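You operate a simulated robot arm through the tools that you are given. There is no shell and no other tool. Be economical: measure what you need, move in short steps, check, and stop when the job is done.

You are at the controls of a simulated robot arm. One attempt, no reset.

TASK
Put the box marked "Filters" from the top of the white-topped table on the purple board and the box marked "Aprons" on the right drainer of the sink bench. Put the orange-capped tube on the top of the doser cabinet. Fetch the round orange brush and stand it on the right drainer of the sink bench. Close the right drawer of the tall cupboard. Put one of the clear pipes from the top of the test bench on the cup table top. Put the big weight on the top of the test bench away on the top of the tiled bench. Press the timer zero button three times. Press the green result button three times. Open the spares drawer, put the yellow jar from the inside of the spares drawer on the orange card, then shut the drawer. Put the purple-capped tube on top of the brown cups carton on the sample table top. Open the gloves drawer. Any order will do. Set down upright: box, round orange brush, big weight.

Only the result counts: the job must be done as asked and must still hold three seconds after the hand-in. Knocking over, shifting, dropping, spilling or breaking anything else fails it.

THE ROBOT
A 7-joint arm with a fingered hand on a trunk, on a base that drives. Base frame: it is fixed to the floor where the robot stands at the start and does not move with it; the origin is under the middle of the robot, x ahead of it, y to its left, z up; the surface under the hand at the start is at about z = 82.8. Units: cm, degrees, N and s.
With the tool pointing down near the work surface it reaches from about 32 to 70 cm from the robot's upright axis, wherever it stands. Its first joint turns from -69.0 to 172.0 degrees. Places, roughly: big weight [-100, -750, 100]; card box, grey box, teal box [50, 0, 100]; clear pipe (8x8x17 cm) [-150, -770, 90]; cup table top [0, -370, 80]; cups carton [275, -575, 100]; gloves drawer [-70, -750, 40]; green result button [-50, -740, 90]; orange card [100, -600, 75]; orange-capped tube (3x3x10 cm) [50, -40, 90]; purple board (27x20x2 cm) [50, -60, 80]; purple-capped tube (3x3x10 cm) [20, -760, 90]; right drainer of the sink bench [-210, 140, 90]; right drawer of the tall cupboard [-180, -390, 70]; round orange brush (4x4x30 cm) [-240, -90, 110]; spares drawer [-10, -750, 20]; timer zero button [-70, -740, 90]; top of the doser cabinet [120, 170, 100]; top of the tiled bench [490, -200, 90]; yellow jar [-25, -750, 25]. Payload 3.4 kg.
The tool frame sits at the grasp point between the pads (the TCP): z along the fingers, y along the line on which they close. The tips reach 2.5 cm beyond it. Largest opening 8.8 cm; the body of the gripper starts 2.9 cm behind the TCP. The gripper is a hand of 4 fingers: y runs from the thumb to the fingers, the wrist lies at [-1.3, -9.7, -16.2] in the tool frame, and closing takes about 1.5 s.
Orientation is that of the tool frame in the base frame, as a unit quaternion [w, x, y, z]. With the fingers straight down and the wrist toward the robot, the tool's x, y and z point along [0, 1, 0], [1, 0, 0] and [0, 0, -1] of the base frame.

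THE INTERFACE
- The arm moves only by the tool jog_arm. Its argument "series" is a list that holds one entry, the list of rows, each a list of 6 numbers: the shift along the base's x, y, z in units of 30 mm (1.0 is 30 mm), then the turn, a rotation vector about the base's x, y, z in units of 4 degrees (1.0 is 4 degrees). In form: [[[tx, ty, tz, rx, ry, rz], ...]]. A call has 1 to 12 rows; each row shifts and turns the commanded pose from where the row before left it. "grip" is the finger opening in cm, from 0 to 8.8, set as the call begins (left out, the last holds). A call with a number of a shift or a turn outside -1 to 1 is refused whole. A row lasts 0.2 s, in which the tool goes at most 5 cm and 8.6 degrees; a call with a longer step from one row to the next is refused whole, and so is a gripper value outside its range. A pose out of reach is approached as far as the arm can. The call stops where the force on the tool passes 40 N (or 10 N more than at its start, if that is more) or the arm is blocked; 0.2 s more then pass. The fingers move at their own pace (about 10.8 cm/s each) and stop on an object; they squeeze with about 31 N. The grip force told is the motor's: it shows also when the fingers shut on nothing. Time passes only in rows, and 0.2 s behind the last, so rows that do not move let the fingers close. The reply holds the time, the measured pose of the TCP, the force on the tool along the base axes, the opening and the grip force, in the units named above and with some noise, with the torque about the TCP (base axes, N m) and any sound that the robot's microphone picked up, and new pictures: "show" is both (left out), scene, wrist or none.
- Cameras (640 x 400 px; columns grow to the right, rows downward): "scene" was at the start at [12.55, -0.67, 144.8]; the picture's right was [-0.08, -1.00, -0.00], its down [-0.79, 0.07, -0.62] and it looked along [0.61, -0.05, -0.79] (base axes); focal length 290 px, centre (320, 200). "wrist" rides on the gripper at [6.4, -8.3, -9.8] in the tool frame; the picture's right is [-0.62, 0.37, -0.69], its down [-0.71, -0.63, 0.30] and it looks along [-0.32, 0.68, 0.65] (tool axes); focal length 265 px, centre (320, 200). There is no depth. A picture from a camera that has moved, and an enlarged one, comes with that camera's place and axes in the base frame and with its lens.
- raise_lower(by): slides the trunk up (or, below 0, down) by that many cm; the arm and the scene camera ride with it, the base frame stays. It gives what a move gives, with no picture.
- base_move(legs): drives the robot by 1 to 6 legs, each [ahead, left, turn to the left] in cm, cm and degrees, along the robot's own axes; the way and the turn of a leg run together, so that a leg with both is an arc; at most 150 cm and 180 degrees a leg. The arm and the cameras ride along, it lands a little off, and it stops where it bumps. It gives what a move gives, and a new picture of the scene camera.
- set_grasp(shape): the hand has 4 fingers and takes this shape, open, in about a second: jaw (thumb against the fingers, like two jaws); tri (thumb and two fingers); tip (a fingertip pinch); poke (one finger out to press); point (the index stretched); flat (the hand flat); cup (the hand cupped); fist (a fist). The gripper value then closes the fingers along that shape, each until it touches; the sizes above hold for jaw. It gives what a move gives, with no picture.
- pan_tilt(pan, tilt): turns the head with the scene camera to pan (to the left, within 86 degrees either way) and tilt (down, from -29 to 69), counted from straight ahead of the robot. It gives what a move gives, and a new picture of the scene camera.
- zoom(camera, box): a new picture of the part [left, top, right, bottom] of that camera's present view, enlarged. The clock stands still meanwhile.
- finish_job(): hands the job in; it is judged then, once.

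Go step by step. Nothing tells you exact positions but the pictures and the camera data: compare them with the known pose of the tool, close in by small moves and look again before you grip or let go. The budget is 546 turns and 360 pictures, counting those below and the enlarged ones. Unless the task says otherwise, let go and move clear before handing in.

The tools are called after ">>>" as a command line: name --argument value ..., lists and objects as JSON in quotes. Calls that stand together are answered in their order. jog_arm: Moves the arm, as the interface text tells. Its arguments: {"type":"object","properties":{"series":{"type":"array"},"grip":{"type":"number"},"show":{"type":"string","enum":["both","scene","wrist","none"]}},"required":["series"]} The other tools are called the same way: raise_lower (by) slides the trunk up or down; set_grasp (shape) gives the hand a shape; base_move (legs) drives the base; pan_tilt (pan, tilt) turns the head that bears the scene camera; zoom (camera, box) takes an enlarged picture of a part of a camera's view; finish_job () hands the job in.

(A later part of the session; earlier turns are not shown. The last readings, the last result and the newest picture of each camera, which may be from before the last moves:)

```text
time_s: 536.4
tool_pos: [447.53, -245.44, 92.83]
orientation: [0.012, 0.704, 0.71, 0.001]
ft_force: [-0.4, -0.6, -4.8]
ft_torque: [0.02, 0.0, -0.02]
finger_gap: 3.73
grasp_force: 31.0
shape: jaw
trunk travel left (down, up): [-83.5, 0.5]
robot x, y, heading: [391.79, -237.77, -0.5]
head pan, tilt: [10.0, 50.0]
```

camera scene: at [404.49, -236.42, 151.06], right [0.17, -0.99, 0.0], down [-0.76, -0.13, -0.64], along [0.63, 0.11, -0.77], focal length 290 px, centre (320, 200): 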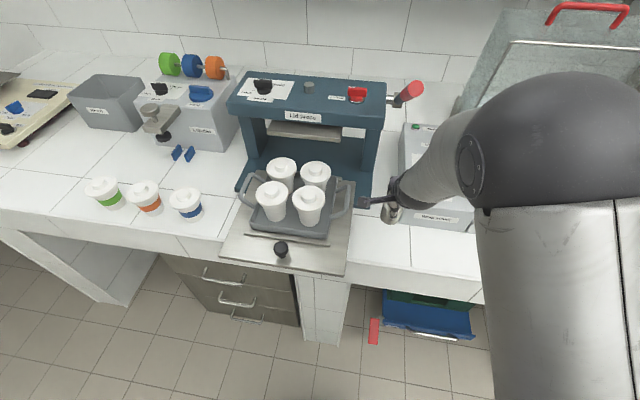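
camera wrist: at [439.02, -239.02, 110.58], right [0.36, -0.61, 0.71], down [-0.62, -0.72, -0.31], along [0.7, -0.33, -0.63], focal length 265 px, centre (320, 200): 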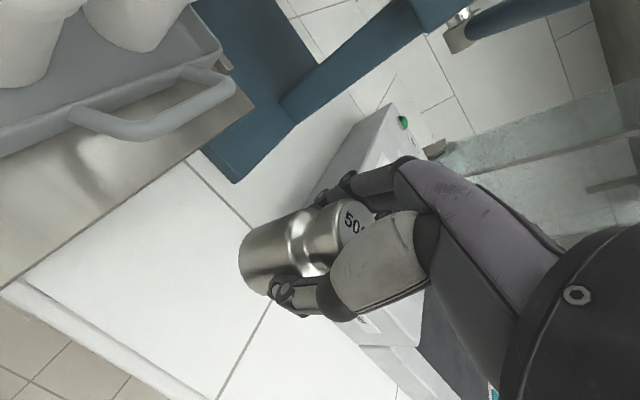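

>>> jog_arm --series '[[[0, 0, -0.1, 0, 0, 0], [0, 0, -0.08, 0, 0, 0], [0, 0, 0, 0, 0, 0]]]' --show "wrist"

>>> jog_arm --series '[[[0, 0, -0.1, 0, 0, 0], [0, 0, -0.08, 0, 0, 0], [0, 0, 0, 0, 0, 0]]]' --show "none"

>>> jog_arm --series '[[[0, 0, -0.1, 0, 0, 0], [0, 0, -0.08, 0, 0, 0], [0, 0, 0, 0, 0, 0]]]' --show "none"

```text
time_s: 537.2
tool_pos: [447.45, -245.49, 92.12]
orientation: [0.012, 0.704, 0.711, 0.001]
ft_force: [0.0, 0.5, -4.2]
ft_torque: [0.02, -0.01, -0.02]
finger_gap: 3.75
grasp_force: 31.2
shape: jaw
trunk travel left (down, up): [-83.5, 0.5]
robot x, y, heading: [391.79, -237.51, -0.4]
head pan, tilt: [10.0, 50.0]
camera wrist: at [439.03, -238.96, 101.84], right [0.36, -0.61, 0.71], down [-0.62, -0.72, -0.31], along [0.7, -0.33, -0.64], focal length 265 px, centre (320, 200)
```

wrist: 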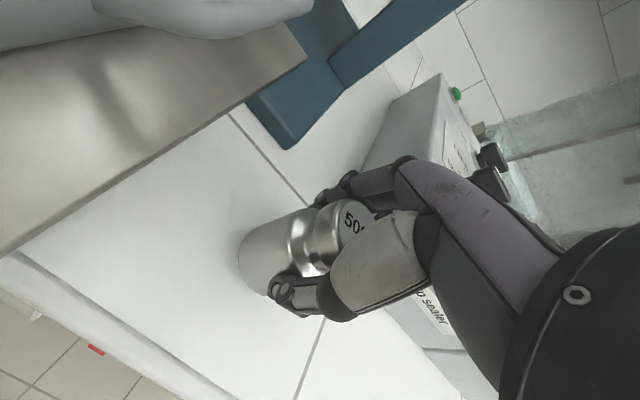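

```text
time_s: 538.0
tool_pos: [447.52, -245.56, 91.65]
orientation: [0.013, 0.704, 0.71, 0.002]
ft_force: [0.2, -0.7, -5.1]
ft_torque: [0.04, 0.0, -0.01]
finger_gap: 3.76
grasp_force: 30.8
shape: jaw
trunk travel left (down, up): [-83.5, 0.5]
robot x, y, heading: [391.7, -237.94, -0.3]
head pan, tilt: [10.0, 50.0]
```

```text
time_s: 538.8
tool_pos: [447.42, -245.48, 91.18]
orientation: [0.014, 0.704, 0.71, 0.002]
ft_force: [0.3, -0.3, -1.1]
ft_torque: [-0.01, -0.02, 0.02]
finger_gap: 3.77
grasp_force: 30.6
shape: jaw
trunk travel left (down, up): [-83.5, 0.5]
robot x, y, heading: [391.78, -237.59, -0.4]
head pan, tilt: [10.0, 50.0]
```

Touching down (force drops from −4.8 to −1.1). A touch more, then release.

>>> jog_arm --series '[[[0, 0, -0.04, 0, 0, 0], [0, 0, 0, 0, 0, 0]]]' --show "none"

>>> jog_arm --series '[[[0, 0, 0, 0, 0, 0], [0, 0, 0, 0, 0, 0], [0, 0, 0, 0, 0, 0], [0, 0, 0.3, 0, 0, 0], [0, 0, 0.7, 0, 0, 0], [0, 0, 0.9, 0, 0, 0], [0, 0, 0.9, 0, 0, 0], [0, 0, 0.9, 0, 0, 0], [0, 0, 0.9, 0, 0, 0], [0, 0, 0, 0, 0, 0]]]' --grip 7

```text
time_s: 539.4
tool_pos: [447.5, -245.51, 91.19]
orientation: [0.013, 0.704, 0.71, 0.003]
ft_force: [1.6, 0.1, 6.2]
ft_torque: [0.02, -0.04, 0.03]
finger_gap: 3.77
grasp_force: 31.1
shape: jaw
trunk travel left (down, up): [-83.5, 0.5]
robot x, y, heading: [391.91, -238.06, -0.2]
head pan, tilt: [10.0, 50.0]
```

```text
time_s: 541.6
tool_pos: [447.54, -245.51, 104.64]
orientation: [0.012, 0.704, 0.71, 0.001]
ft_force: [0.7, -0.4, 0.9]
ft_torque: [-0.02, 0.0, -0.01]
finger_gap: 6.98
grasp_force: 0.0
shape: jaw
trunk travel left (down, up): [-83.5, 0.5]
robot x, y, heading: [391.76, -237.76, -0.3]
head pan, tilt: [10.0, 50.0]
camera scene: at [404.5, -236.41, 151.06], right [0.17, -0.99, 0.0], down [-0.76, -0.13, -0.64], along [0.63, 0.11, -0.77], focal length 290 px, centre (320, 200)
camera wrist: at [439.02, -238.93, 114.41], right [0.36, -0.61, 0.71], down [-0.62, -0.72, -0.31], along [0.7, -0.33, -0.64], focal length 265 px, centre (320, 200)
```

scene: 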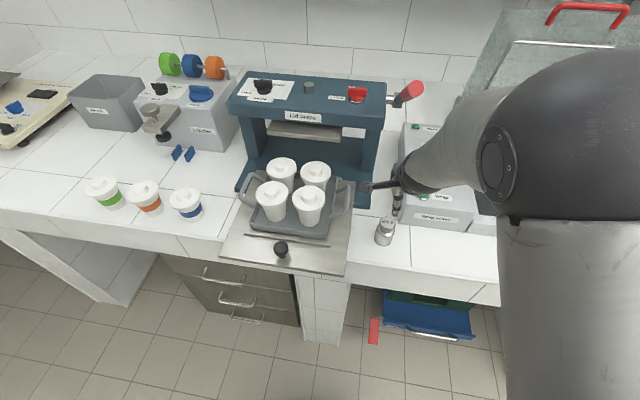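
wrist: 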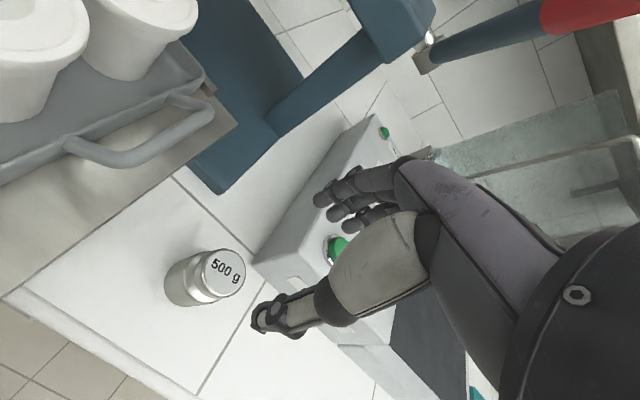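

Weight placed upright. Head back; look at the sample table on the way.

>>> base_move --legs '[[-70, 0, 0], [-30, -130, 0], [-30, -130, 0]]'

>>> pan_tilt --pan -60 --tilt 30

```text
time_s: 558.1
tool_pos: [314.57, -507.56, 104.69]
orientation: [0.013, 0.708, 0.707, 0.001]
ft_force: [-0.6, -0.1, 0.0]
ft_torque: [0.0, 0.0, 0.02]
finger_gap: 6.98
grasp_force: 0.1
shape: jaw
trunk travel left (down, up): [-83.5, 0.5]
robot x, y, heading: [259.08, -499.4, -1.1]
head pan, tilt: [10.0, 50.0]
camera scene: at [271.56, -498.08, 151.07], right [0.16, -0.99, 0.0], down [-0.76, -0.12, -0.64], along [0.63, 0.1, -0.77], focal length 290 px, centre (320, 200)
```

scene: 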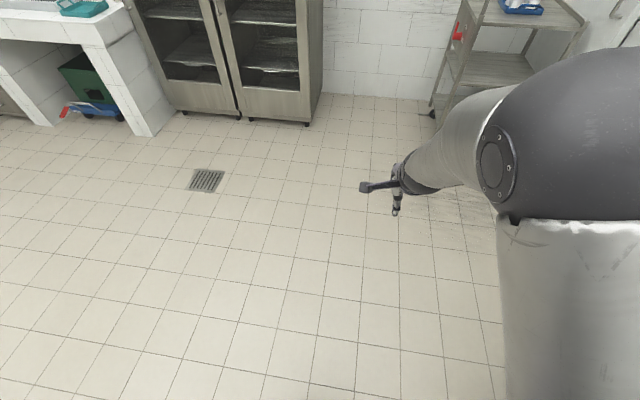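

```text
time_s: 559.5
tool_pos: [314.5, -507.52, 104.67]
orientation: [0.013, 0.707, 0.707, 0.002]
ft_force: [0.3, 0.6, 0.6]
ft_torque: [0.01, -0.02, 0.03]
finger_gap: 6.98
grasp_force: 0.0
shape: jaw
trunk travel left (down, up): [-83.5, 0.5]
robot x, y, heading: [259.15, -499.03, -0.9]
head pan, tilt: [-60.0, 30.0]
camera scene: at [268.38, -507.18, 154.02], right [-0.87, -0.49, 0.0], down [-0.24, 0.44, -0.87], along [0.42, -0.76, -0.5], focal length 290 px, centre (320, 200)
```

scene: 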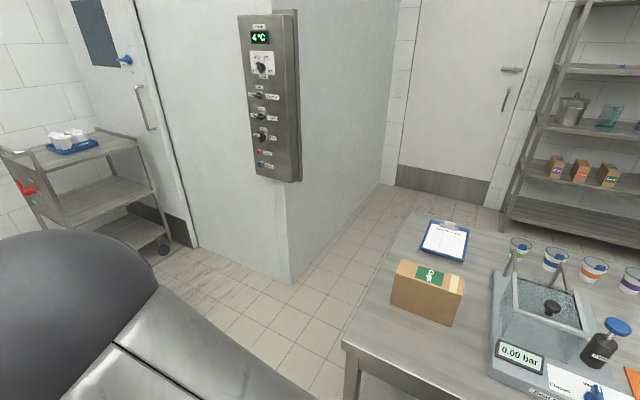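

The brown carton is at the table's east end near (270, -575). Now drive back to the test bench for the purple-capped tube.

>>> base_move --legs '[[-140, -3, 0], [-118, 0, 0], [0, 0, -89], [130, 0, 0]]'

>>> pan_tilt --pan 0 --tilt 40

```text
time_s: 582.0
tool_pos: [-6.93, -681.51, 104.75]
orientation: [0.01, 1.0, 0.009, -0.008]
ft_force: [0.5, 0.6, -0.8]
ft_torque: [0.01, -0.02, -0.03]
finger_gap: 6.99
grasp_force: 0.0
shape: jaw
trunk travel left (down, up): [-83.5, 0.5]
robot x, y, heading: [0.28, -625.8, -89.6]
head pan, tilt: [-60.0, 30.0]
camera scene: at [-7.34, -635.35, 154.02], right [-0.5, 0.86, 0.0], down [0.43, 0.25, -0.87], along [-0.75, -0.44, -0.5], focal length 290 px, centre (320, 200)
```

scene: 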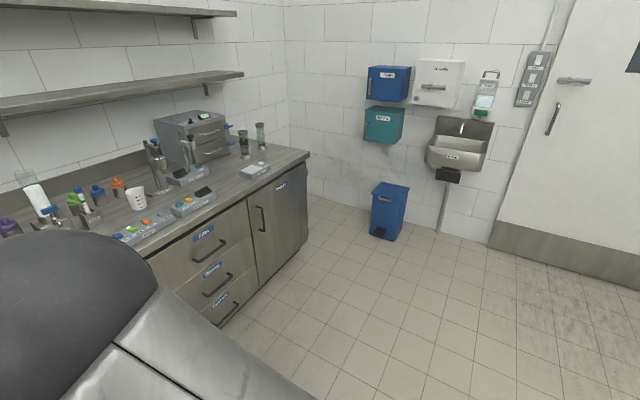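

```text
time_s: 583.3
tool_pos: [-6.89, -681.48, 104.66]
orientation: [0.011, 1.0, 0.01, -0.007]
ft_force: [-0.5, -0.1, 0.3]
ft_torque: [0.02, 0.01, -0.02]
finger_gap: 6.93
grasp_force: 0.0
shape: jaw
trunk travel left (down, up): [-83.5, 0.5]
robot x, y, heading: [0.5, -625.73, -89.8]
head pan, tilt: [0.0, 40.0]
camera scene: at [0.5, -639.29, 152.49], right [-1.0, 0.0, 0.0], down [0.0, 0.64, -0.77], along [0.0, -0.77, -0.64], focal length 290 px, centre (320, 200)
```

scene: 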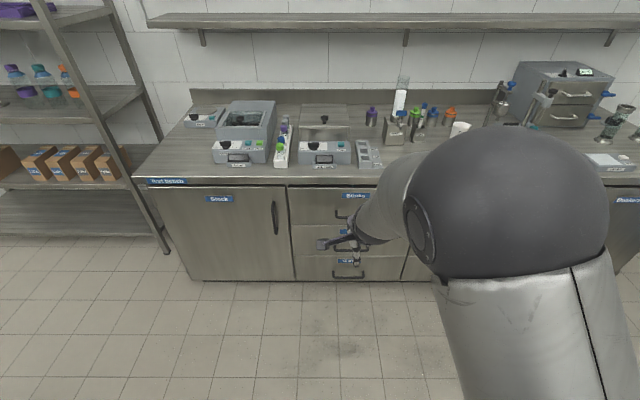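

>>> base_move --legs '[[50, 8, 0]]'

>>> pan_tilt --pan 5 --tilt 45

>>> zoom --camera "scene" --box '[180, 50, 420, 220]'

```text
time_s: 586.2
tool_pos: [1.8, -731.37, 104.8]
orientation: [0.011, 1.0, 0.011, -0.008]
ft_force: [-0.6, -0.2, 0.9]
ft_torque: [0.0, -0.04, -0.03]
finger_gap: 7.01
grasp_force: 0.2
shape: jaw
trunk travel left (down, up): [-83.5, 0.5]
robot x, y, heading: [8.63, -675.56, -89.5]
head pan, tilt: [0.0, 40.0]
camera scene: at [8.92, -689.16, 152.48], right [-1.0, -0.01, 0.0], down [-0.01, 0.64, -0.77], along [0.01, -0.77, -0.64], focal length 290 px, centre (320, 200)
```

scene: 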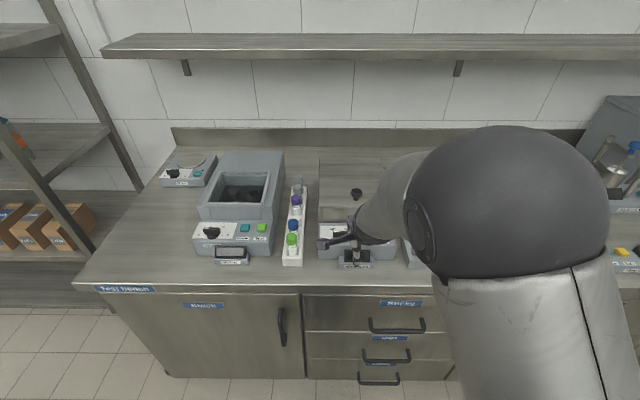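

```text
time_s: 586.9
tool_pos: [1.71, -731.43, 104.74]
orientation: [0.01, 1.0, 0.012, -0.008]
ft_force: [0.7, -0.2, -0.4]
ft_torque: [-0.04, 0.02, 0.01]
finger_gap: 6.99
grasp_force: 0.0
shape: jaw
trunk travel left (down, up): [-83.5, 0.5]
robot x, y, heading: [8.87, -675.9, -89.4]
head pan, tilt: [5.0, 45.0]
camera scene: at [9.62, -688.78, 151.76], right [-1.0, -0.1, 0.0], down [-0.07, 0.7, -0.71], along [0.07, -0.7, -0.71], focal length 290 px, centre (320, 200)
```

scene: 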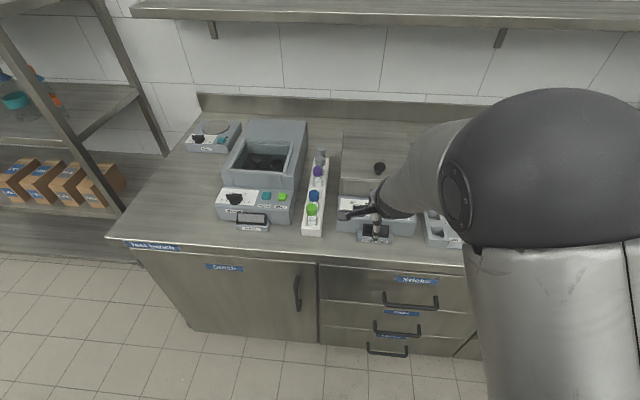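

```text
2.35 times, centred on (300, 135) of scene
camera zoom: at [9.62, -688.78, 151.76], right [-1.0, -0.1, 0.0], down [-0.07, 0.7, -0.71], along [0.07, -0.7, -0.71], focal length 683 px, centre (367, 353)
```

zoom: 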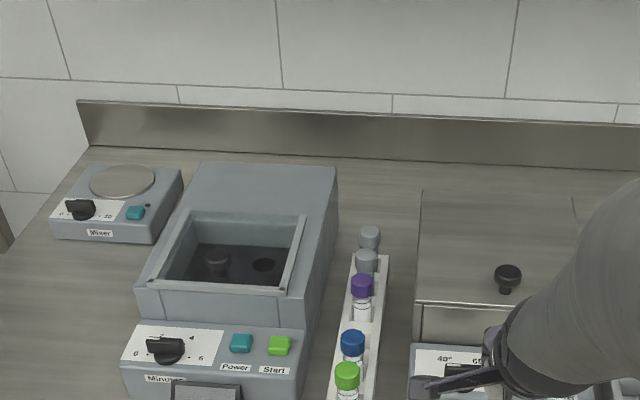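

The rack holds green, blue, purple, grey, grey tubes; purple at about (17.2, -757.8). To close sideways (clear of neighbours), I yaw the hand 90°.

>>> jog_arm --series '[[[0, 0.5, 0.6, 0, 0, -1], [0, 0.5, 0.6, 0, 0, -1], [0, 0.5, 0.6, 0, 0, -1], [0, 0.5, 0.6, 0, 0, -1], [0, 0, 0, 0, 0, -1], [0, 0, 0, 0, 0, -1], [0, 0, 0, 0, 0, -1], [0, 0, 0, 0, 0, -1], [0, 0, 0, 0, 0, -1], [0, 0, 0, 0, 0, -1], [0, 0, 0, 0, 0, -1], [0, 0, 0, 0, 0, -1]]]' --show "none"

>>> jog_arm --series '[[[0, 0, 0, 0, 0, -1], [0, 0, 0, 0, 0, -1], [0, 0, 0, 0, 0, -1], [0, 0, 0, 0, 0, -1], [0, 0, 0, 0, 0, -1], [0, 0, 0, 0, 0, -1], [0, 0, 0, 0, 0, -1], [0, 0, 0, 0, 0, -1], [0, 0, 0, 0, 0, -1], [0, 0, 0, 0, 0, -1], [0, 0, 0, 0, 0, -0.6], [0, 0, 0, 0, 0, 0]]]'

```text
time_s: 589.5
tool_pos: [1.84, -725.61, 112.75]
orientation: [0.006, 0.917, -0.399, 0.005]
ft_force: [-0.1, -0.1, 0.2]
ft_torque: [-0.01, -0.02, 0.03]
finger_gap: 7.0
grasp_force: 0.0
shape: jaw
trunk travel left (down, up): [-83.5, 0.5]
robot x, y, heading: [8.38, -675.82, -89.5]
head pan, tilt: [5.0, 45.0]
```

```text
time_s: 592.1
tool_pos: [0.71, -725.83, 113.1]
orientation: [0.015, -0.7, 0.714, -0.015]
ft_force: [-0.2, -0.2, 0.1]
ft_torque: [-0.02, 0.0, 0.03]
finger_gap: 6.97
grasp_force: 0.0
shape: jaw
trunk travel left (down, up): [-83.5, 0.5]
robot x, y, heading: [8.87, -675.59, -89.4]
head pan, tilt: [5.0, 45.0]
camera scene: at [9.63, -688.74, 151.76], right [-1.0, -0.1, 0.0], down [-0.07, 0.7, -0.71], along [0.07, -0.7, -0.71], focal length 290 px, centre (320, 200)
camera wrist: at [8.64, -732.36, 123.39], right [-0.39, 0.63, 0.68], down [0.66, 0.7, -0.28], along [-0.65, 0.34, -0.68], focal length 265 px, centre (320, 200)
```

scene: 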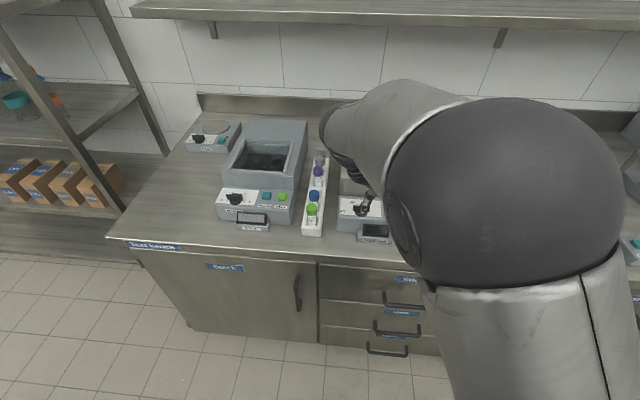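
wrist: 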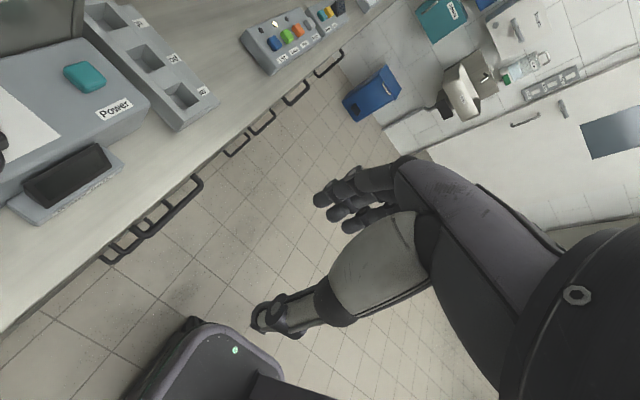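

>>> base_move --legs '[[10, 16, 0], [15, 0, 0]]'

>>> jog_arm --series '[[[0, 0, 0, 0, 0, 0]]]' --show "wrist"

```text
time_s: 594.6
tool_pos: [16.86, -750.85, 112.38]
orientation: [0.02, -0.699, 0.715, -0.01]
ft_force: [-0.7, 0.1, 1.0]
ft_torque: [0.02, 0.0, 0.0]
finger_gap: 6.96
grasp_force: 0.2
shape: jaw
trunk travel left (down, up): [-83.5, 0.5]
robot x, y, heading: [25.19, -700.73, -89.6]
head pan, tilt: [5.0, 45.0]
camera scene: at [25.89, -713.86, 151.76], right [-1.0, -0.1, 0.0], down [-0.07, 0.7, -0.71], along [0.07, -0.7, -0.71], focal length 290 px, centre (320, 200)
```

scene: 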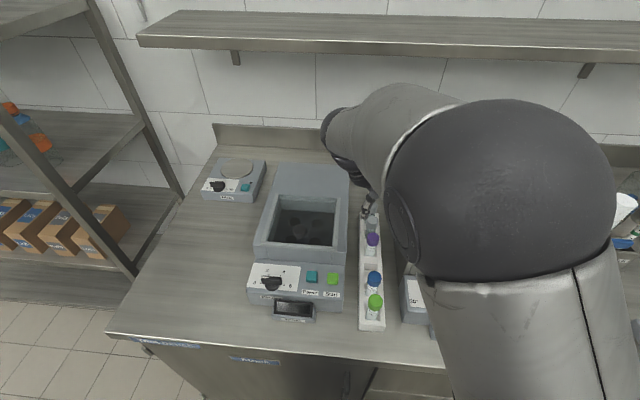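

```text
time_s: 595.0
tool_pos: [16.83, -750.83, 112.52]
orientation: [0.022, -0.698, 0.716, -0.012]
ft_force: [-0.6, 0.5, -0.1]
ft_torque: [-0.03, -0.02, -0.01]
finger_gap: 6.98
grasp_force: 0.0
shape: jaw
trunk travel left (down, up): [-83.5, 0.5]
robot x, y, heading: [24.69, -700.75, -89.2]
head pan, tilt: [5.0, 45.0]
camera wrist: at [24.51, -757.56, 122.77], right [-0.38, 0.62, 0.68], down [0.66, 0.7, -0.26], along [-0.64, 0.35, -0.68], focal length 265 px, centre (320, 200)
```

wrist: 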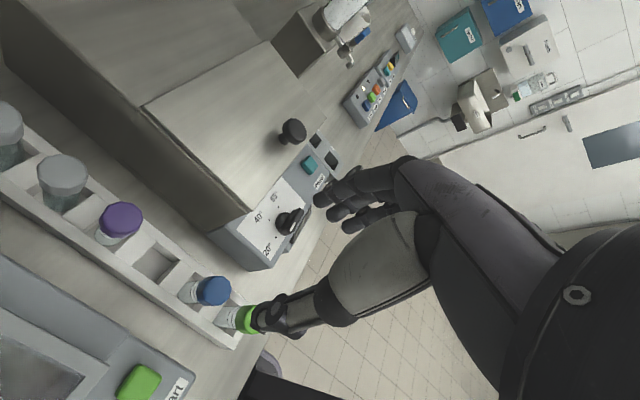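

>>> jog_arm --series '[[[0.03, -0.55, 0, -0.04, 0.14, 0], [0.03, -0.55, -0.5, -0.04, 0.14, 0], [0.03, -0.55, -0.7, -0.04, 0.14, 0], [0.03, -0.55, -0.8, -0.04, 0.14, 0], [0.02, -0.53, -0.8, -0.03, 0.13, 0], [0, 0, 0, 0, 0, 0]]]' --grip 6.5

```text
time_s: 596.4
tool_pos: [17.31, -759.12, 104.01]
orientation: [-0.003, -0.7, 0.714, 0.003]
ft_force: [0.7, -0.6, 0.1]
ft_torque: [-0.03, 0.0, 0.0]
finger_gap: 6.53
grasp_force: 0.1
shape: jaw
trunk travel left (down, up): [-83.5, 0.5]
robot x, y, heading: [24.9, -700.63, -89.5]
head pan, tilt: [5.0, 45.0]
camera scene: at [25.87, -713.8, 151.77], right [-1.0, -0.1, 0.0], down [-0.07, 0.7, -0.71], along [0.07, -0.7, -0.71], focal length 290 px, centre (320, 200)
camera wrist: at [25.64, -765.63, 113.92], right [-0.35, 0.63, 0.7], down [0.64, 0.7, -0.31], along [-0.68, 0.34, -0.65], focal length 265 px, centre (320, 200)
```

scene: 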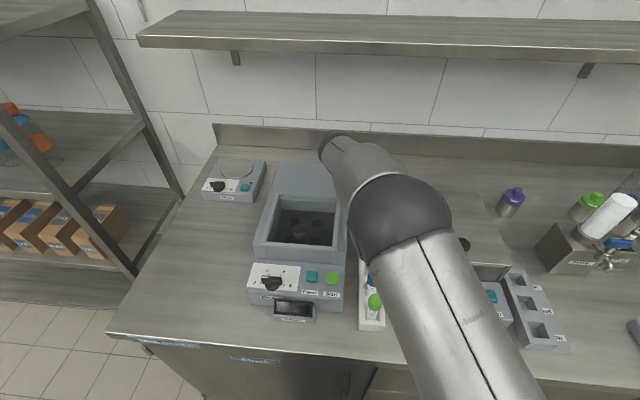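
wrist: 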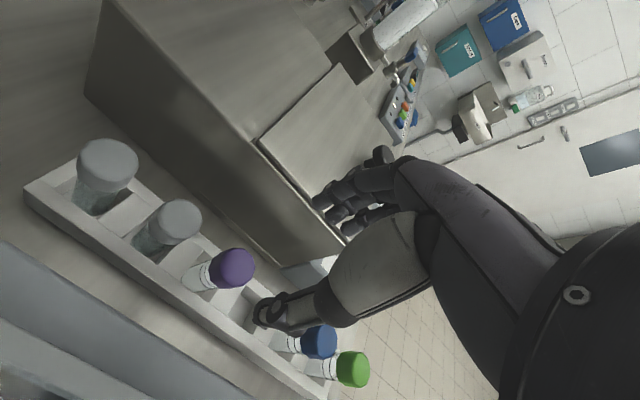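

Aligned. Descend to the cap.

>>> jog_arm --series '[[[0, 0, -0.7, 0, 0, 0], [0, 0, -0.7, 0, 0, 0], [0, 0, -0.7, 0, 0, 0], [0, 0, -0.7, 0, 0, 0], [0, 0, -0.6, 0, 0, 0], [0, 0, -0.3, 0, 0, 0], [0, 0, 0, 0, 0, 0]]]'

```text
time_s: 598.0
tool_pos: [17.32, -759.23, 92.94]
orientation: [-0.002, -0.699, 0.715, 0.003]
ft_force: [0.3, 0.9, 0.2]
ft_torque: [0.0, -0.02, 0.01]
finger_gap: 6.51
grasp_force: 0.1
shape: jaw
trunk travel left (down, up): [-83.5, 0.5]
robot x, y, heading: [25.04, -700.85, -89.2]
head pan, tilt: [5.0, 45.0]
camera scene: at [25.9, -713.89, 151.76], right [-1.0, -0.1, 0.0], down [-0.07, 0.7, -0.71], along [0.07, -0.7, -0.71], focal length 290 px, centre (320, 200)
camera wrist: at [25.65, -765.7, 102.78], right [-0.35, 0.63, 0.7], down [0.64, 0.7, -0.31], along [-0.68, 0.34, -0.65], focal length 265 px, centre (320, 200)
```

scene: 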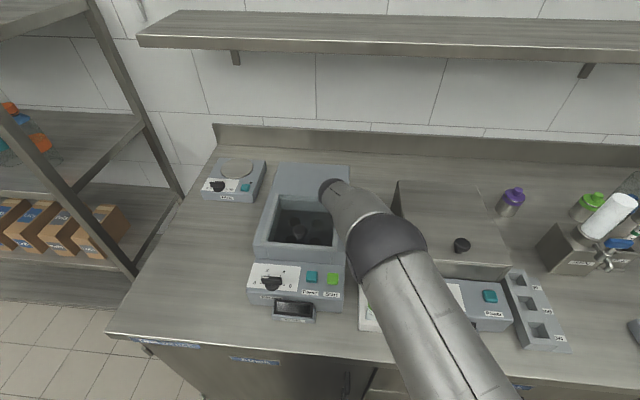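
wrist: 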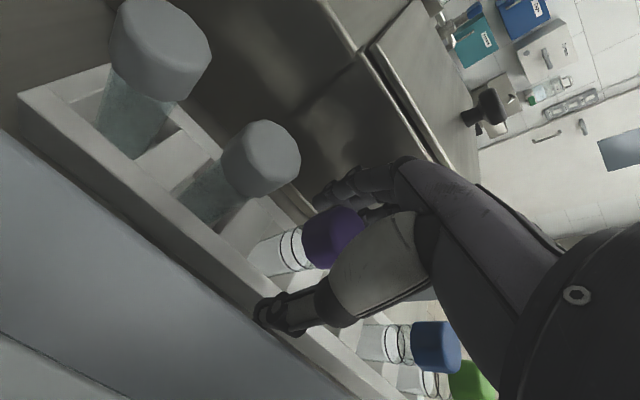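

>>> jog_arm --series '[[[0, 0, 0, 0, 0, 0], [0, 0, 0, 0, 0, 0], [0, 0, 0, 0, 0, 0], [0, 0, 0, 0, 0, 0], [0, 0, 0, 0, 0, 0], [0, 0, 0, 0, 0, 0], [0, 0, 0, 0, 0, 0]]]' --grip 0 --show "wrist"

```text
time_s: 599.6
tool_pos: [17.35, -759.21, 92.89]
orientation: [-0.002, -0.699, 0.715, 0.003]
ft_force: [0.2, 0.4, 0.0]
ft_torque: [-0.01, -0.01, 0.0]
finger_gap: 1.85
grasp_force: 31.3
shape: jaw
trunk travel left (down, up): [-83.5, 0.5]
robot x, y, heading: [24.94, -700.71, -89.4]
head pan, tilt: [5.0, 45.0]
camera wrist: at [25.65, -765.71, 102.8], right [-0.35, 0.63, 0.7], down [0.64, 0.7, -0.31], along [-0.68, 0.34, -0.65], focal length 265 px, centre (320, 200)
```

wrist: 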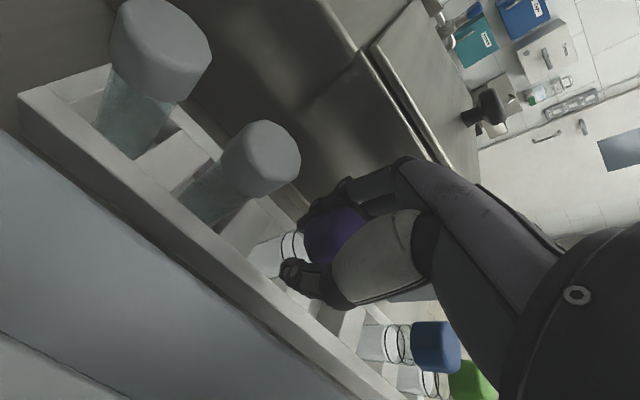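

Gripped. Lift straight up.

>>> jog_arm --series '[[[0, 0, 0.5, 0, 0, 0], [0, 0, 0.7, 0, 0, 0], [0, 0, 0.7, 0, 0, 0], [0, 0, 0.7, 0, 0, 0], [0, 0, 0.7, 0, 0, 0], [0, 0, 0.7, 0, 0, 0], [0, 0.3, 0.7, 0, 0, 0], [0, 0.3, 0.7, 0, 0, 0], [0, 0.5, 0.5, 0, 0, 0], [0, 0, 0, 0, 0, 0]]]'

```text
time_s: 601.8
tool_pos: [16.02, -755.64, 109.17]
orientation: [0.015, -0.688, 0.725, 0.011]
ft_force: [-0.2, 0.0, -0.3]
ft_torque: [-0.01, -0.02, 0.01]
finger_gap: 1.83
grasp_force: 30.8
shape: jaw
trunk travel left (down, up): [-83.5, 0.5]
robot x, y, heading: [24.82, -700.85, -89.4]
head pan, tilt: [5.0, 45.0]
camera scene: at [25.92, -713.95, 151.75], right [-1.0, -0.1, 0.0], down [-0.07, 0.7, -0.71], along [0.07, -0.7, -0.71], focal length 290 px, centre (320, 200)
camera wrist: at [24.07, -762.75, 118.92], right [-0.34, 0.61, 0.71], down [0.67, 0.69, -0.27], along [-0.66, 0.38, -0.65], focal length 265 px, centre (320, 200)
```

scene: 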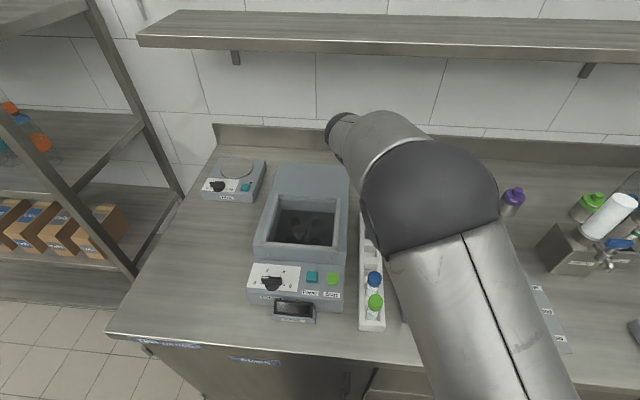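
wrist: 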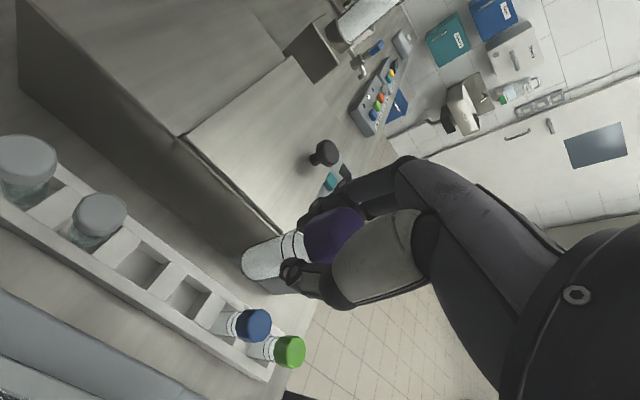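

Tube is out. Back away and drive to the sample table.

>>> base_move --legs '[[-100, 0, 0], [-92, 0, 0], [0, 70, 0], [-45, 60, 0], [0, 115, 0]]'

>>> pan_tilt --pan 0 --tilt 35

```text
time_s: 624.0
tool_pos: [257.62, -513.61, 110.62]
orientation: [0.011, -0.694, 0.72, -0.006]
ft_force: [1.0, 0.0, -1.3]
ft_torque: [0.02, 0.0, 0.0]
finger_gap: 1.82
grasp_force: 31.1
shape: jaw
trunk travel left (down, up): [-83.5, 0.5]
robot x, y, heading: [265.56, -458.54, -88.7]
head pan, tilt: [5.0, 45.0]
camera scene: at [266.64, -471.4, 151.76], right [-0.99, -0.11, 0.0], down [-0.08, 0.7, -0.71], along [0.08, -0.7, -0.71], focal length 290 px, centre (320, 200)
```

scene: 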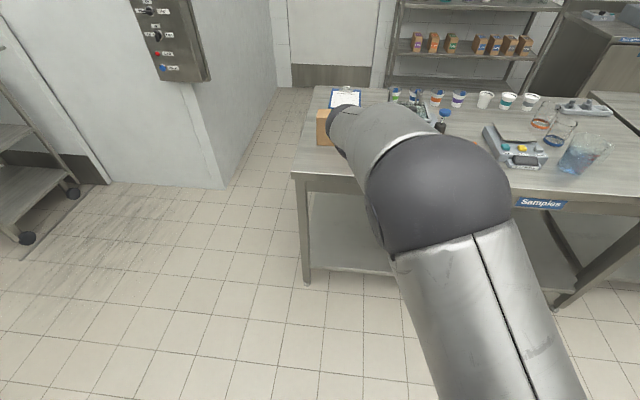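

```text
time_s: 624.7
tool_pos: [257.25, -513.57, 110.61]
orientation: [0.013, -0.692, 0.722, -0.005]
ft_force: [-0.3, 0.6, -0.5]
ft_torque: [-0.01, 0.0, 0.01]
finger_gap: 1.83
grasp_force: 31.2
shape: jaw
trunk travel left (down, up): [-83.5, 0.5]
robot x, y, heading: [265.31, -458.08, -88.6]
head pan, tilt: [0.0, 35.0]
camera scene: at [265.93, -472.13, 153.23], right [-1.0, -0.03, 0.0], down [-0.02, 0.57, -0.82], along [0.02, -0.82, -0.57], focal length 290 px, centre (320, 200)
```

scene: 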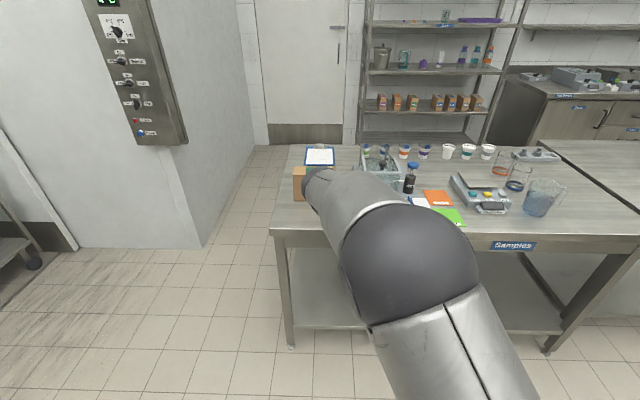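

>>> base_move --legs '[[40, 13, -1]]'

>>> pan_tilt --pan 10 --tilt 50

>>> jog_arm --series '[[[0, 0, 0, 0, 0, 0]]]' --show "wrist"

```text
time_s: 627.3
tool_pos: [270.11, -553.6, 110.64]
orientation: [0.013, -0.687, 0.727, -0.006]
ft_force: [0.3, 0.2, -0.2]
ft_torque: [-0.03, 0.01, 0.0]
finger_gap: 1.86
grasp_force: 31.0
shape: jaw
trunk travel left (down, up): [-83.5, 0.5]
robot x, y, heading: [279.35, -498.5, -89.5]
head pan, tilt: [0.0, 35.0]
camera scene: at [279.41, -512.37, 153.24], right [-1.0, -0.01, 0.0], down [-0.01, 0.57, -0.82], along [0.01, -0.82, -0.57], focal length 290 px, centre (320, 200)
```

scene: 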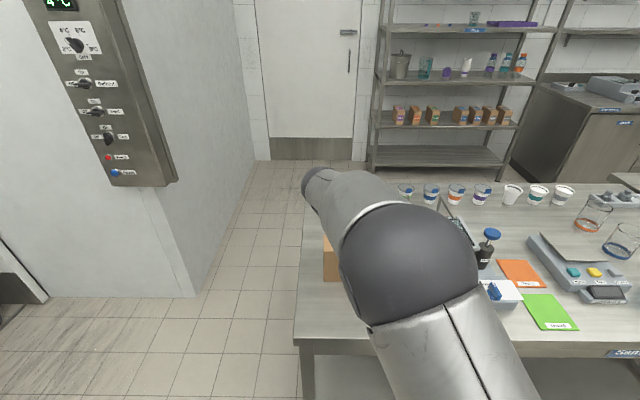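

```text
time_s: 628.1
tool_pos: [270.11, -553.68, 110.56]
orientation: [0.013, -0.686, 0.727, -0.007]
ft_force: [0.6, 0.5, -1.1]
ft_torque: [0.01, 0.01, 0.01]
finger_gap: 1.84
grasp_force: 31.4
shape: jaw
trunk travel left (down, up): [-83.5, 0.5]
robot x, y, heading: [279.36, -498.85, -89.5]
head pan, tilt: [10.0, 50.0]
camera scene: at [280.71, -511.13, 151.07], right [-0.98, -0.18, 0.0], down [-0.14, 0.75, -0.64], along [0.12, -0.63, -0.77], focal length 290 px, centre (320, 200)
```

scene: 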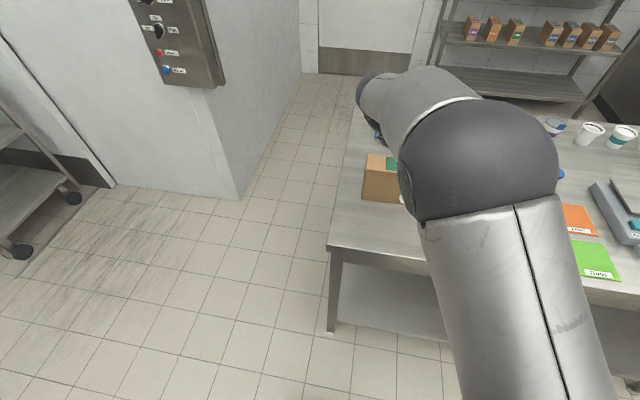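

```text
time_s: 628.5
tool_pos: [270.17, -553.81, 110.68]
orientation: [0.013, -0.687, 0.727, -0.006]
ft_force: [0.1, -0.4, -1.0]
ft_torque: [0.03, -0.04, 0.03]
finger_gap: 1.83
grasp_force: 31.5
shape: jaw
trunk travel left (down, up): [-83.5, 0.5]
robot x, y, heading: [279.32, -498.51, -89.5]
head pan, tilt: [10.0, 50.0]
camera wrist: at [277.91, -560.62, 120.71], right [-0.35, 0.63, 0.69], down [0.68, 0.68, -0.28], along [-0.64, 0.37, -0.67], focal length 265 px, centre (320, 200)
```

wrist: 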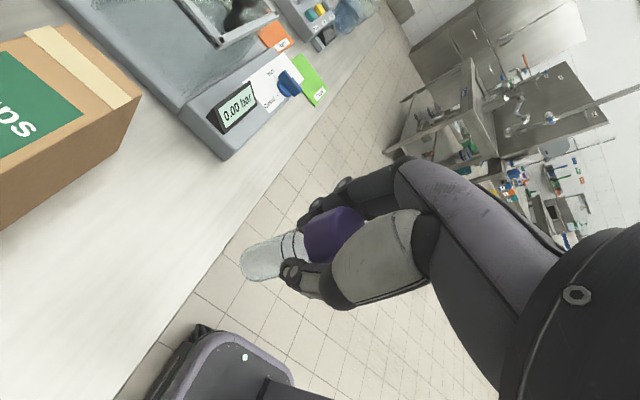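

The carton top is centred near (270.2, -573.6), z≈95.7. Drive 18 cm closer, then fine-align.

>>> base_move --legs '[[18, 0, 0]]'

>>> jog_arm --series '[[[0.02, -0.3, 0, -0.06, 0.2, 0], [0.02, -0.3, 0, -0.06, 0.2, 0], [0, 0, 0, 0, 0, 0]]]'

```text
time_s: 630.0
tool_pos: [270.36, -571.54, 110.66]
orientation: [0.013, -0.686, 0.728, -0.007]
ft_force: [0.0, -0.1, -1.0]
ft_torque: [-0.01, -0.02, 0.02]
finger_gap: 1.83
grasp_force: 30.9
shape: jaw
trunk travel left (down, up): [-83.5, 0.5]
robot x, y, heading: [279.23, -516.28, -89.3]
head pan, tilt: [10.0, 50.0]
camera scene: at [280.91, -528.89, 151.07], right [-0.98, -0.18, 0.0], down [-0.14, 0.75, -0.64], along [0.12, -0.63, -0.77], focal length 290 px, centre (320, 200)
```

scene: 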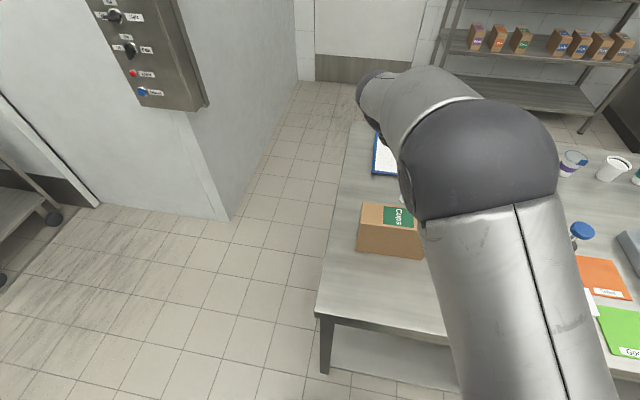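

```text
time_s: 630.8
tool_pos: [270.19, -573.29, 110.57]
orientation: [0.001, -0.684, 0.729, -0.002]
ft_force: [-0.5, -1.0, -0.8]
ft_torque: [-0.02, 0.01, 0.02]
finger_gap: 1.83
grasp_force: 31.1
shape: jaw
trunk travel left (down, up): [-83.5, 0.5]
robot x, y, heading: [279.4, -516.16, -89.4]
head pan, tilt: [10.0, 50.0]
camera scene: at [280.9, -528.82, 151.07], right [-0.98, -0.18, 0.0], down [-0.14, 0.75, -0.64], along [0.12, -0.63, -0.77], focal length 290 px, centre (320, 200)
camera wrist: at [278.17, -580.15, 120.63], right [-0.33, 0.64, 0.69], down [0.68, 0.67, -0.3], along [-0.66, 0.37, -0.66], focal length 265 px, centre (320, 200)
```

scene: 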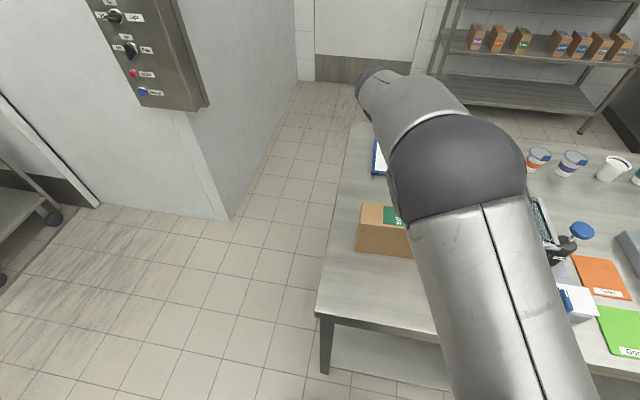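
wrist: 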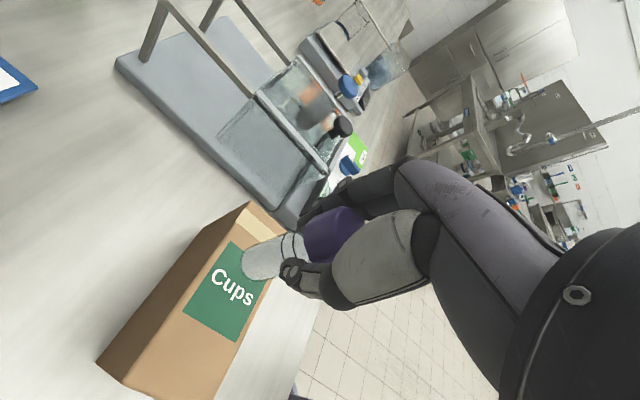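

The wrist view refines the carton centre to about (270.2, -570.9). Shift and lower.

>>> jog_arm --series '[[[0, 0.4, 0, 0, 0, 0], [0, 0.4, -0.4, 0, 0, 0], [0, 0, -0.5, 0, 0, 0], [0, 0, -0.4, 0, 0, 0], [0, 0, 0, 0, 0, 0]]]' --show "wrist"

```text
time_s: 632.0
tool_pos: [269.76, -570.99, 106.94]
orientation: [0.008, -0.68, 0.733, -0.008]
ft_force: [0.7, -0.5, -1.6]
ft_torque: [0.0, 0.02, 0.03]
finger_gap: 1.82
grasp_force: 30.8
shape: jaw
trunk travel left (down, up): [-83.5, 0.5]
robot x, y, heading: [279.41, -516.07, -89.3]
head pan, tilt: [10.0, 50.0]
camera wrist: at [277.47, -578.0, 117.03], right [-0.33, 0.65, 0.68], down [0.69, 0.66, -0.29], along [-0.64, 0.38, -0.67], focal length 265 px, centre (320, 200)
```

wrist: 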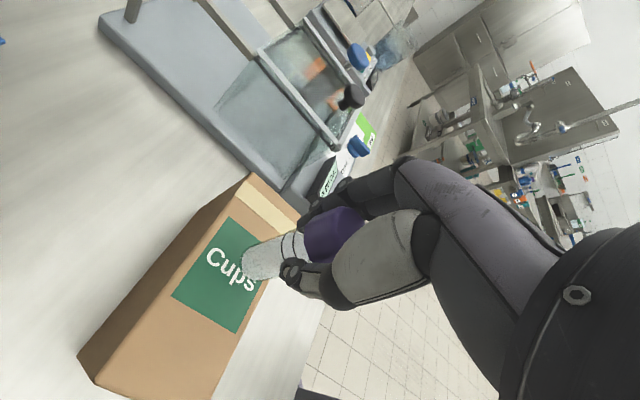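

>>> jog_arm --series '[[[0, 0, -0.2, 0, 0, 0], [0, 0, -0.15, 0, 0, 0], [0, 0, -0.1, 0, 0, 0], [0, 0, 0, 0, 0, 0]]]' --show "none"

>>> jog_arm --series '[[[0, 0, -0.08, 0, 0, 0], [0, 0, -0.07, 0, 0, 0], [0, 0, 0, 0, 0, 0]]]' --show "none"

>>> jog_arm --series '[[[0, 0, -0.08, 0, 0, 0], [0, 0, -0.07, 0, 0, 0], [0, 0, 0, 0, 0, 0]]]' --show "none"

```text
time_s: 633.0
tool_pos: [269.84, -570.88, 105.35]
orientation: [0.006, -0.68, 0.733, -0.005]
ft_force: [0.0, 1.1, -0.3]
ft_torque: [0.0, 0.04, 0.0]
finger_gap: 1.86
grasp_force: 30.9
shape: jaw
trunk travel left (down, up): [-83.5, 0.5]
robot x, y, heading: [279.27, -516.28, -89.6]
head pan, tilt: [10.0, 50.0]
```

```text
time_s: 633.8
tool_pos: [269.83, -570.93, 104.97]
orientation: [0.006, -0.68, 0.733, -0.005]
ft_force: [-0.5, -0.6, -1.1]
ft_torque: [-0.03, 0.02, 0.01]
finger_gap: 1.84
grasp_force: 31.1
shape: jaw
trunk travel left (down, up): [-83.5, 0.5]
robot x, y, heading: [279.14, -516.1, -89.1]
head pan, tilt: [10.0, 50.0]
```

```text
time_s: 634.6
tool_pos: [269.97, -570.77, 104.75]
orientation: [0.003, -0.68, 0.733, -0.005]
ft_force: [1.5, -2.1, 15.3]
ft_torque: [-0.04, 0.05, 0.0]
finger_gap: 1.9
grasp_force: 30.4
shape: jaw
trunk travel left (down, up): [-83.5, 0.5]
robot x, y, heading: [279.64, -516.4, -89.6]
head pan, tilt: [10.0, 50.0]
```

Contact. Relieve and release, then rise.

>>> jog_arm --series '[[[0, 0, 0.07, 0, 0, 0], [0, 0, 0.03, 0, 0, 0], [0, 0, 0, 0, 0, 0]]]' --show "none"

>>> jog_arm --series '[[[0, 0, 0, 0, 0, 0], [0, 0, 0, 0, 0, 0], [0, 0, 0, 0, 0, 0], [0, 0, 0.2, 0, 0, 0], [0, 0, 0.5, 0, 0, 0], [0, 0, 0.6, 0, 0, 0], [0, 0, 0.6, 0, 0, 0], [0, 0, 0, 0, 0, 0]]]' --grip 6.5 --show "wrist"

```text
time_s: 635.4
tool_pos: [269.94, -570.8, 104.8]
orientation: [0.005, -0.68, 0.733, -0.004]
ft_force: [1.2, -2.1, 11.8]
ft_torque: [-0.05, -0.02, 0.0]
finger_gap: 1.91
grasp_force: 30.8
shape: jaw
trunk travel left (down, up): [-83.5, 0.5]
robot x, y, heading: [279.23, -516.39, -89.3]
head pan, tilt: [10.0, 50.0]
```

```text
time_s: 637.2
tool_pos: [269.06, -570.49, 108.78]
orientation: [0.019, -0.675, 0.738, 0.008]
ft_force: [-0.3, -0.6, -0.7]
ft_torque: [0.02, -0.05, -0.02]
finger_gap: 6.46
grasp_force: 0.0
shape: jaw
trunk travel left (down, up): [-83.5, 0.5]
robot x, y, heading: [279.37, -516.31, -89.5]
head pan, tilt: [10.0, 50.0]
camera wrist: at [276.81, -578.0, 118.58], right [-0.32, 0.62, 0.71], down [0.7, 0.67, -0.27], along [-0.64, 0.41, -0.65], focal length 265 px, centre (320, 200)
```

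wrist: 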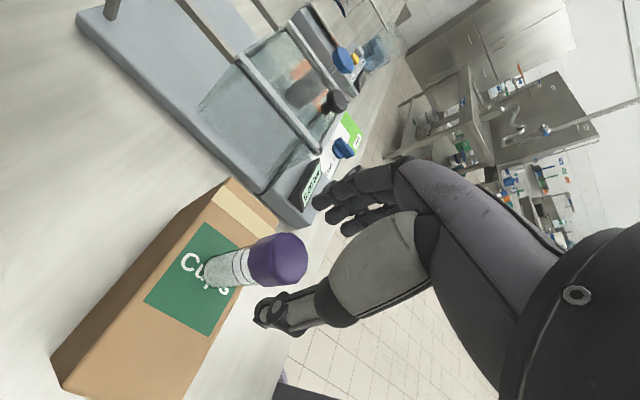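

Tube stands upright on the carton. I withdraw sideways (+y), keeping the fingers straddled.

>>> jog_arm --series '[[[0.15, 0, 0.1, 0, 0, 0], [0.1, 0.2, 0.1, 0, 0, 0], [0, 0.4, 0, 0, 0, 0], [0, 0.6, 0, 0, 0, 0], [0, 0.8, 0, 0, 0, 0], [0, 0.8, 0, 0, 0, 0], [0, 0.8, 0, 0, 0, 0], [0, 0, 0, 0, 0, 0]]]' --show "wrist"

```text
time_s: 638.2
tool_pos: [269.83, -565.73, 103.56]
orientation: [0.066, -0.67, 0.737, 0.058]
ft_force: [-0.9, 0.0, -0.4]
ft_torque: [0.01, -0.01, -0.02]
finger_gap: 6.46
grasp_force: 0.0
shape: jaw
trunk travel left (down, up): [-83.5, 0.5]
robot x, y, heading: [279.26, -516.05, -89.5]
head pan, tilt: [10.0, 50.0]
stopped in row 4: the arm was blocked; the commanded pose is now the measured one
camera wrist: at [277.4, -574.47, 112.24], right [-0.32, 0.52, 0.79], down [0.7, 0.69, -0.17], along [-0.64, 0.5, -0.59], focal length 265 px, centre (320, 200)
```

wrist: 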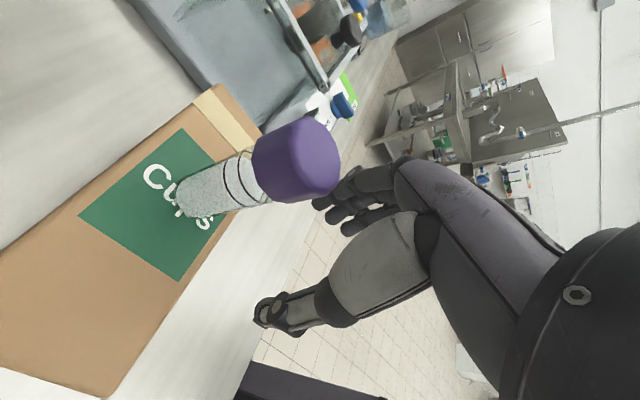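

The arm hit a joint limit but the tube still stands; the hand is already in front of it. Back the base off straight.

>>> base_move --legs '[[-40, 0, 0]]'

>>> pan_tilt --pan 0 --tilt 40

```text
time_s: 640.7
tool_pos: [269.47, -525.4, 103.62]
orientation: [0.066, -0.671, 0.736, 0.057]
ft_force: [0.2, -0.5, 0.6]
ft_torque: [-0.05, -0.01, -0.02]
finger_gap: 6.46
grasp_force: 0.1
shape: jaw
trunk travel left (down, up): [-83.5, 0.5]
robot x, y, heading: [278.86, -476.43, -89.4]
head pan, tilt: [10.0, 50.0]
camera scene: at [280.47, -488.54, 151.07], right [-0.98, -0.19, 0.0], down [-0.14, 0.75, -0.64], along [0.12, -0.63, -0.77], focal length 290 px, centre (320, 200)
```

scene: 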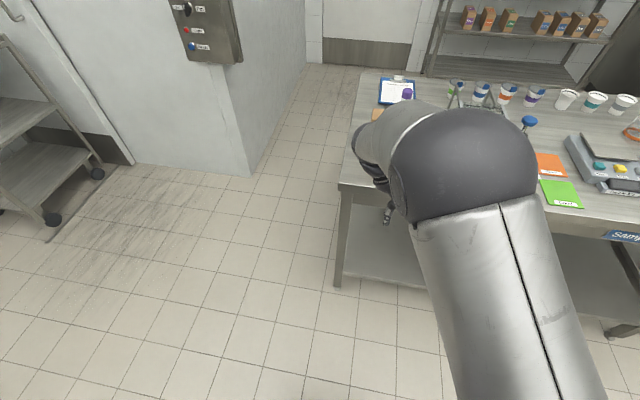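

```text
time_s: 641.4
tool_pos: [269.43, -525.42, 103.59]
orientation: [0.066, -0.67, 0.737, 0.057]
ft_force: [0.3, 0.0, 0.0]
ft_torque: [0.0, 0.01, 0.02]
finger_gap: 6.45
grasp_force: 0.0
shape: jaw
trunk travel left (down, up): [-83.5, 0.5]
robot x, y, heading: [278.97, -475.86, -89.5]
head pan, tilt: [0.0, 40.0]
camera scene: at [279.15, -489.48, 152.48], right [-1.0, -0.01, 0.0], down [-0.01, 0.64, -0.77], along [0.01, -0.77, -0.64], focal length 290 px, centre (320, 200)
```

scene: 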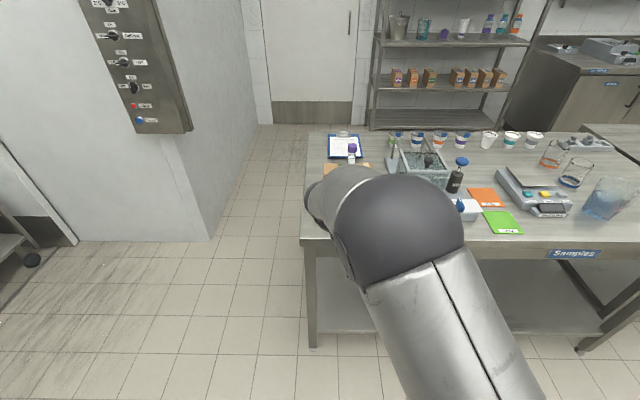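

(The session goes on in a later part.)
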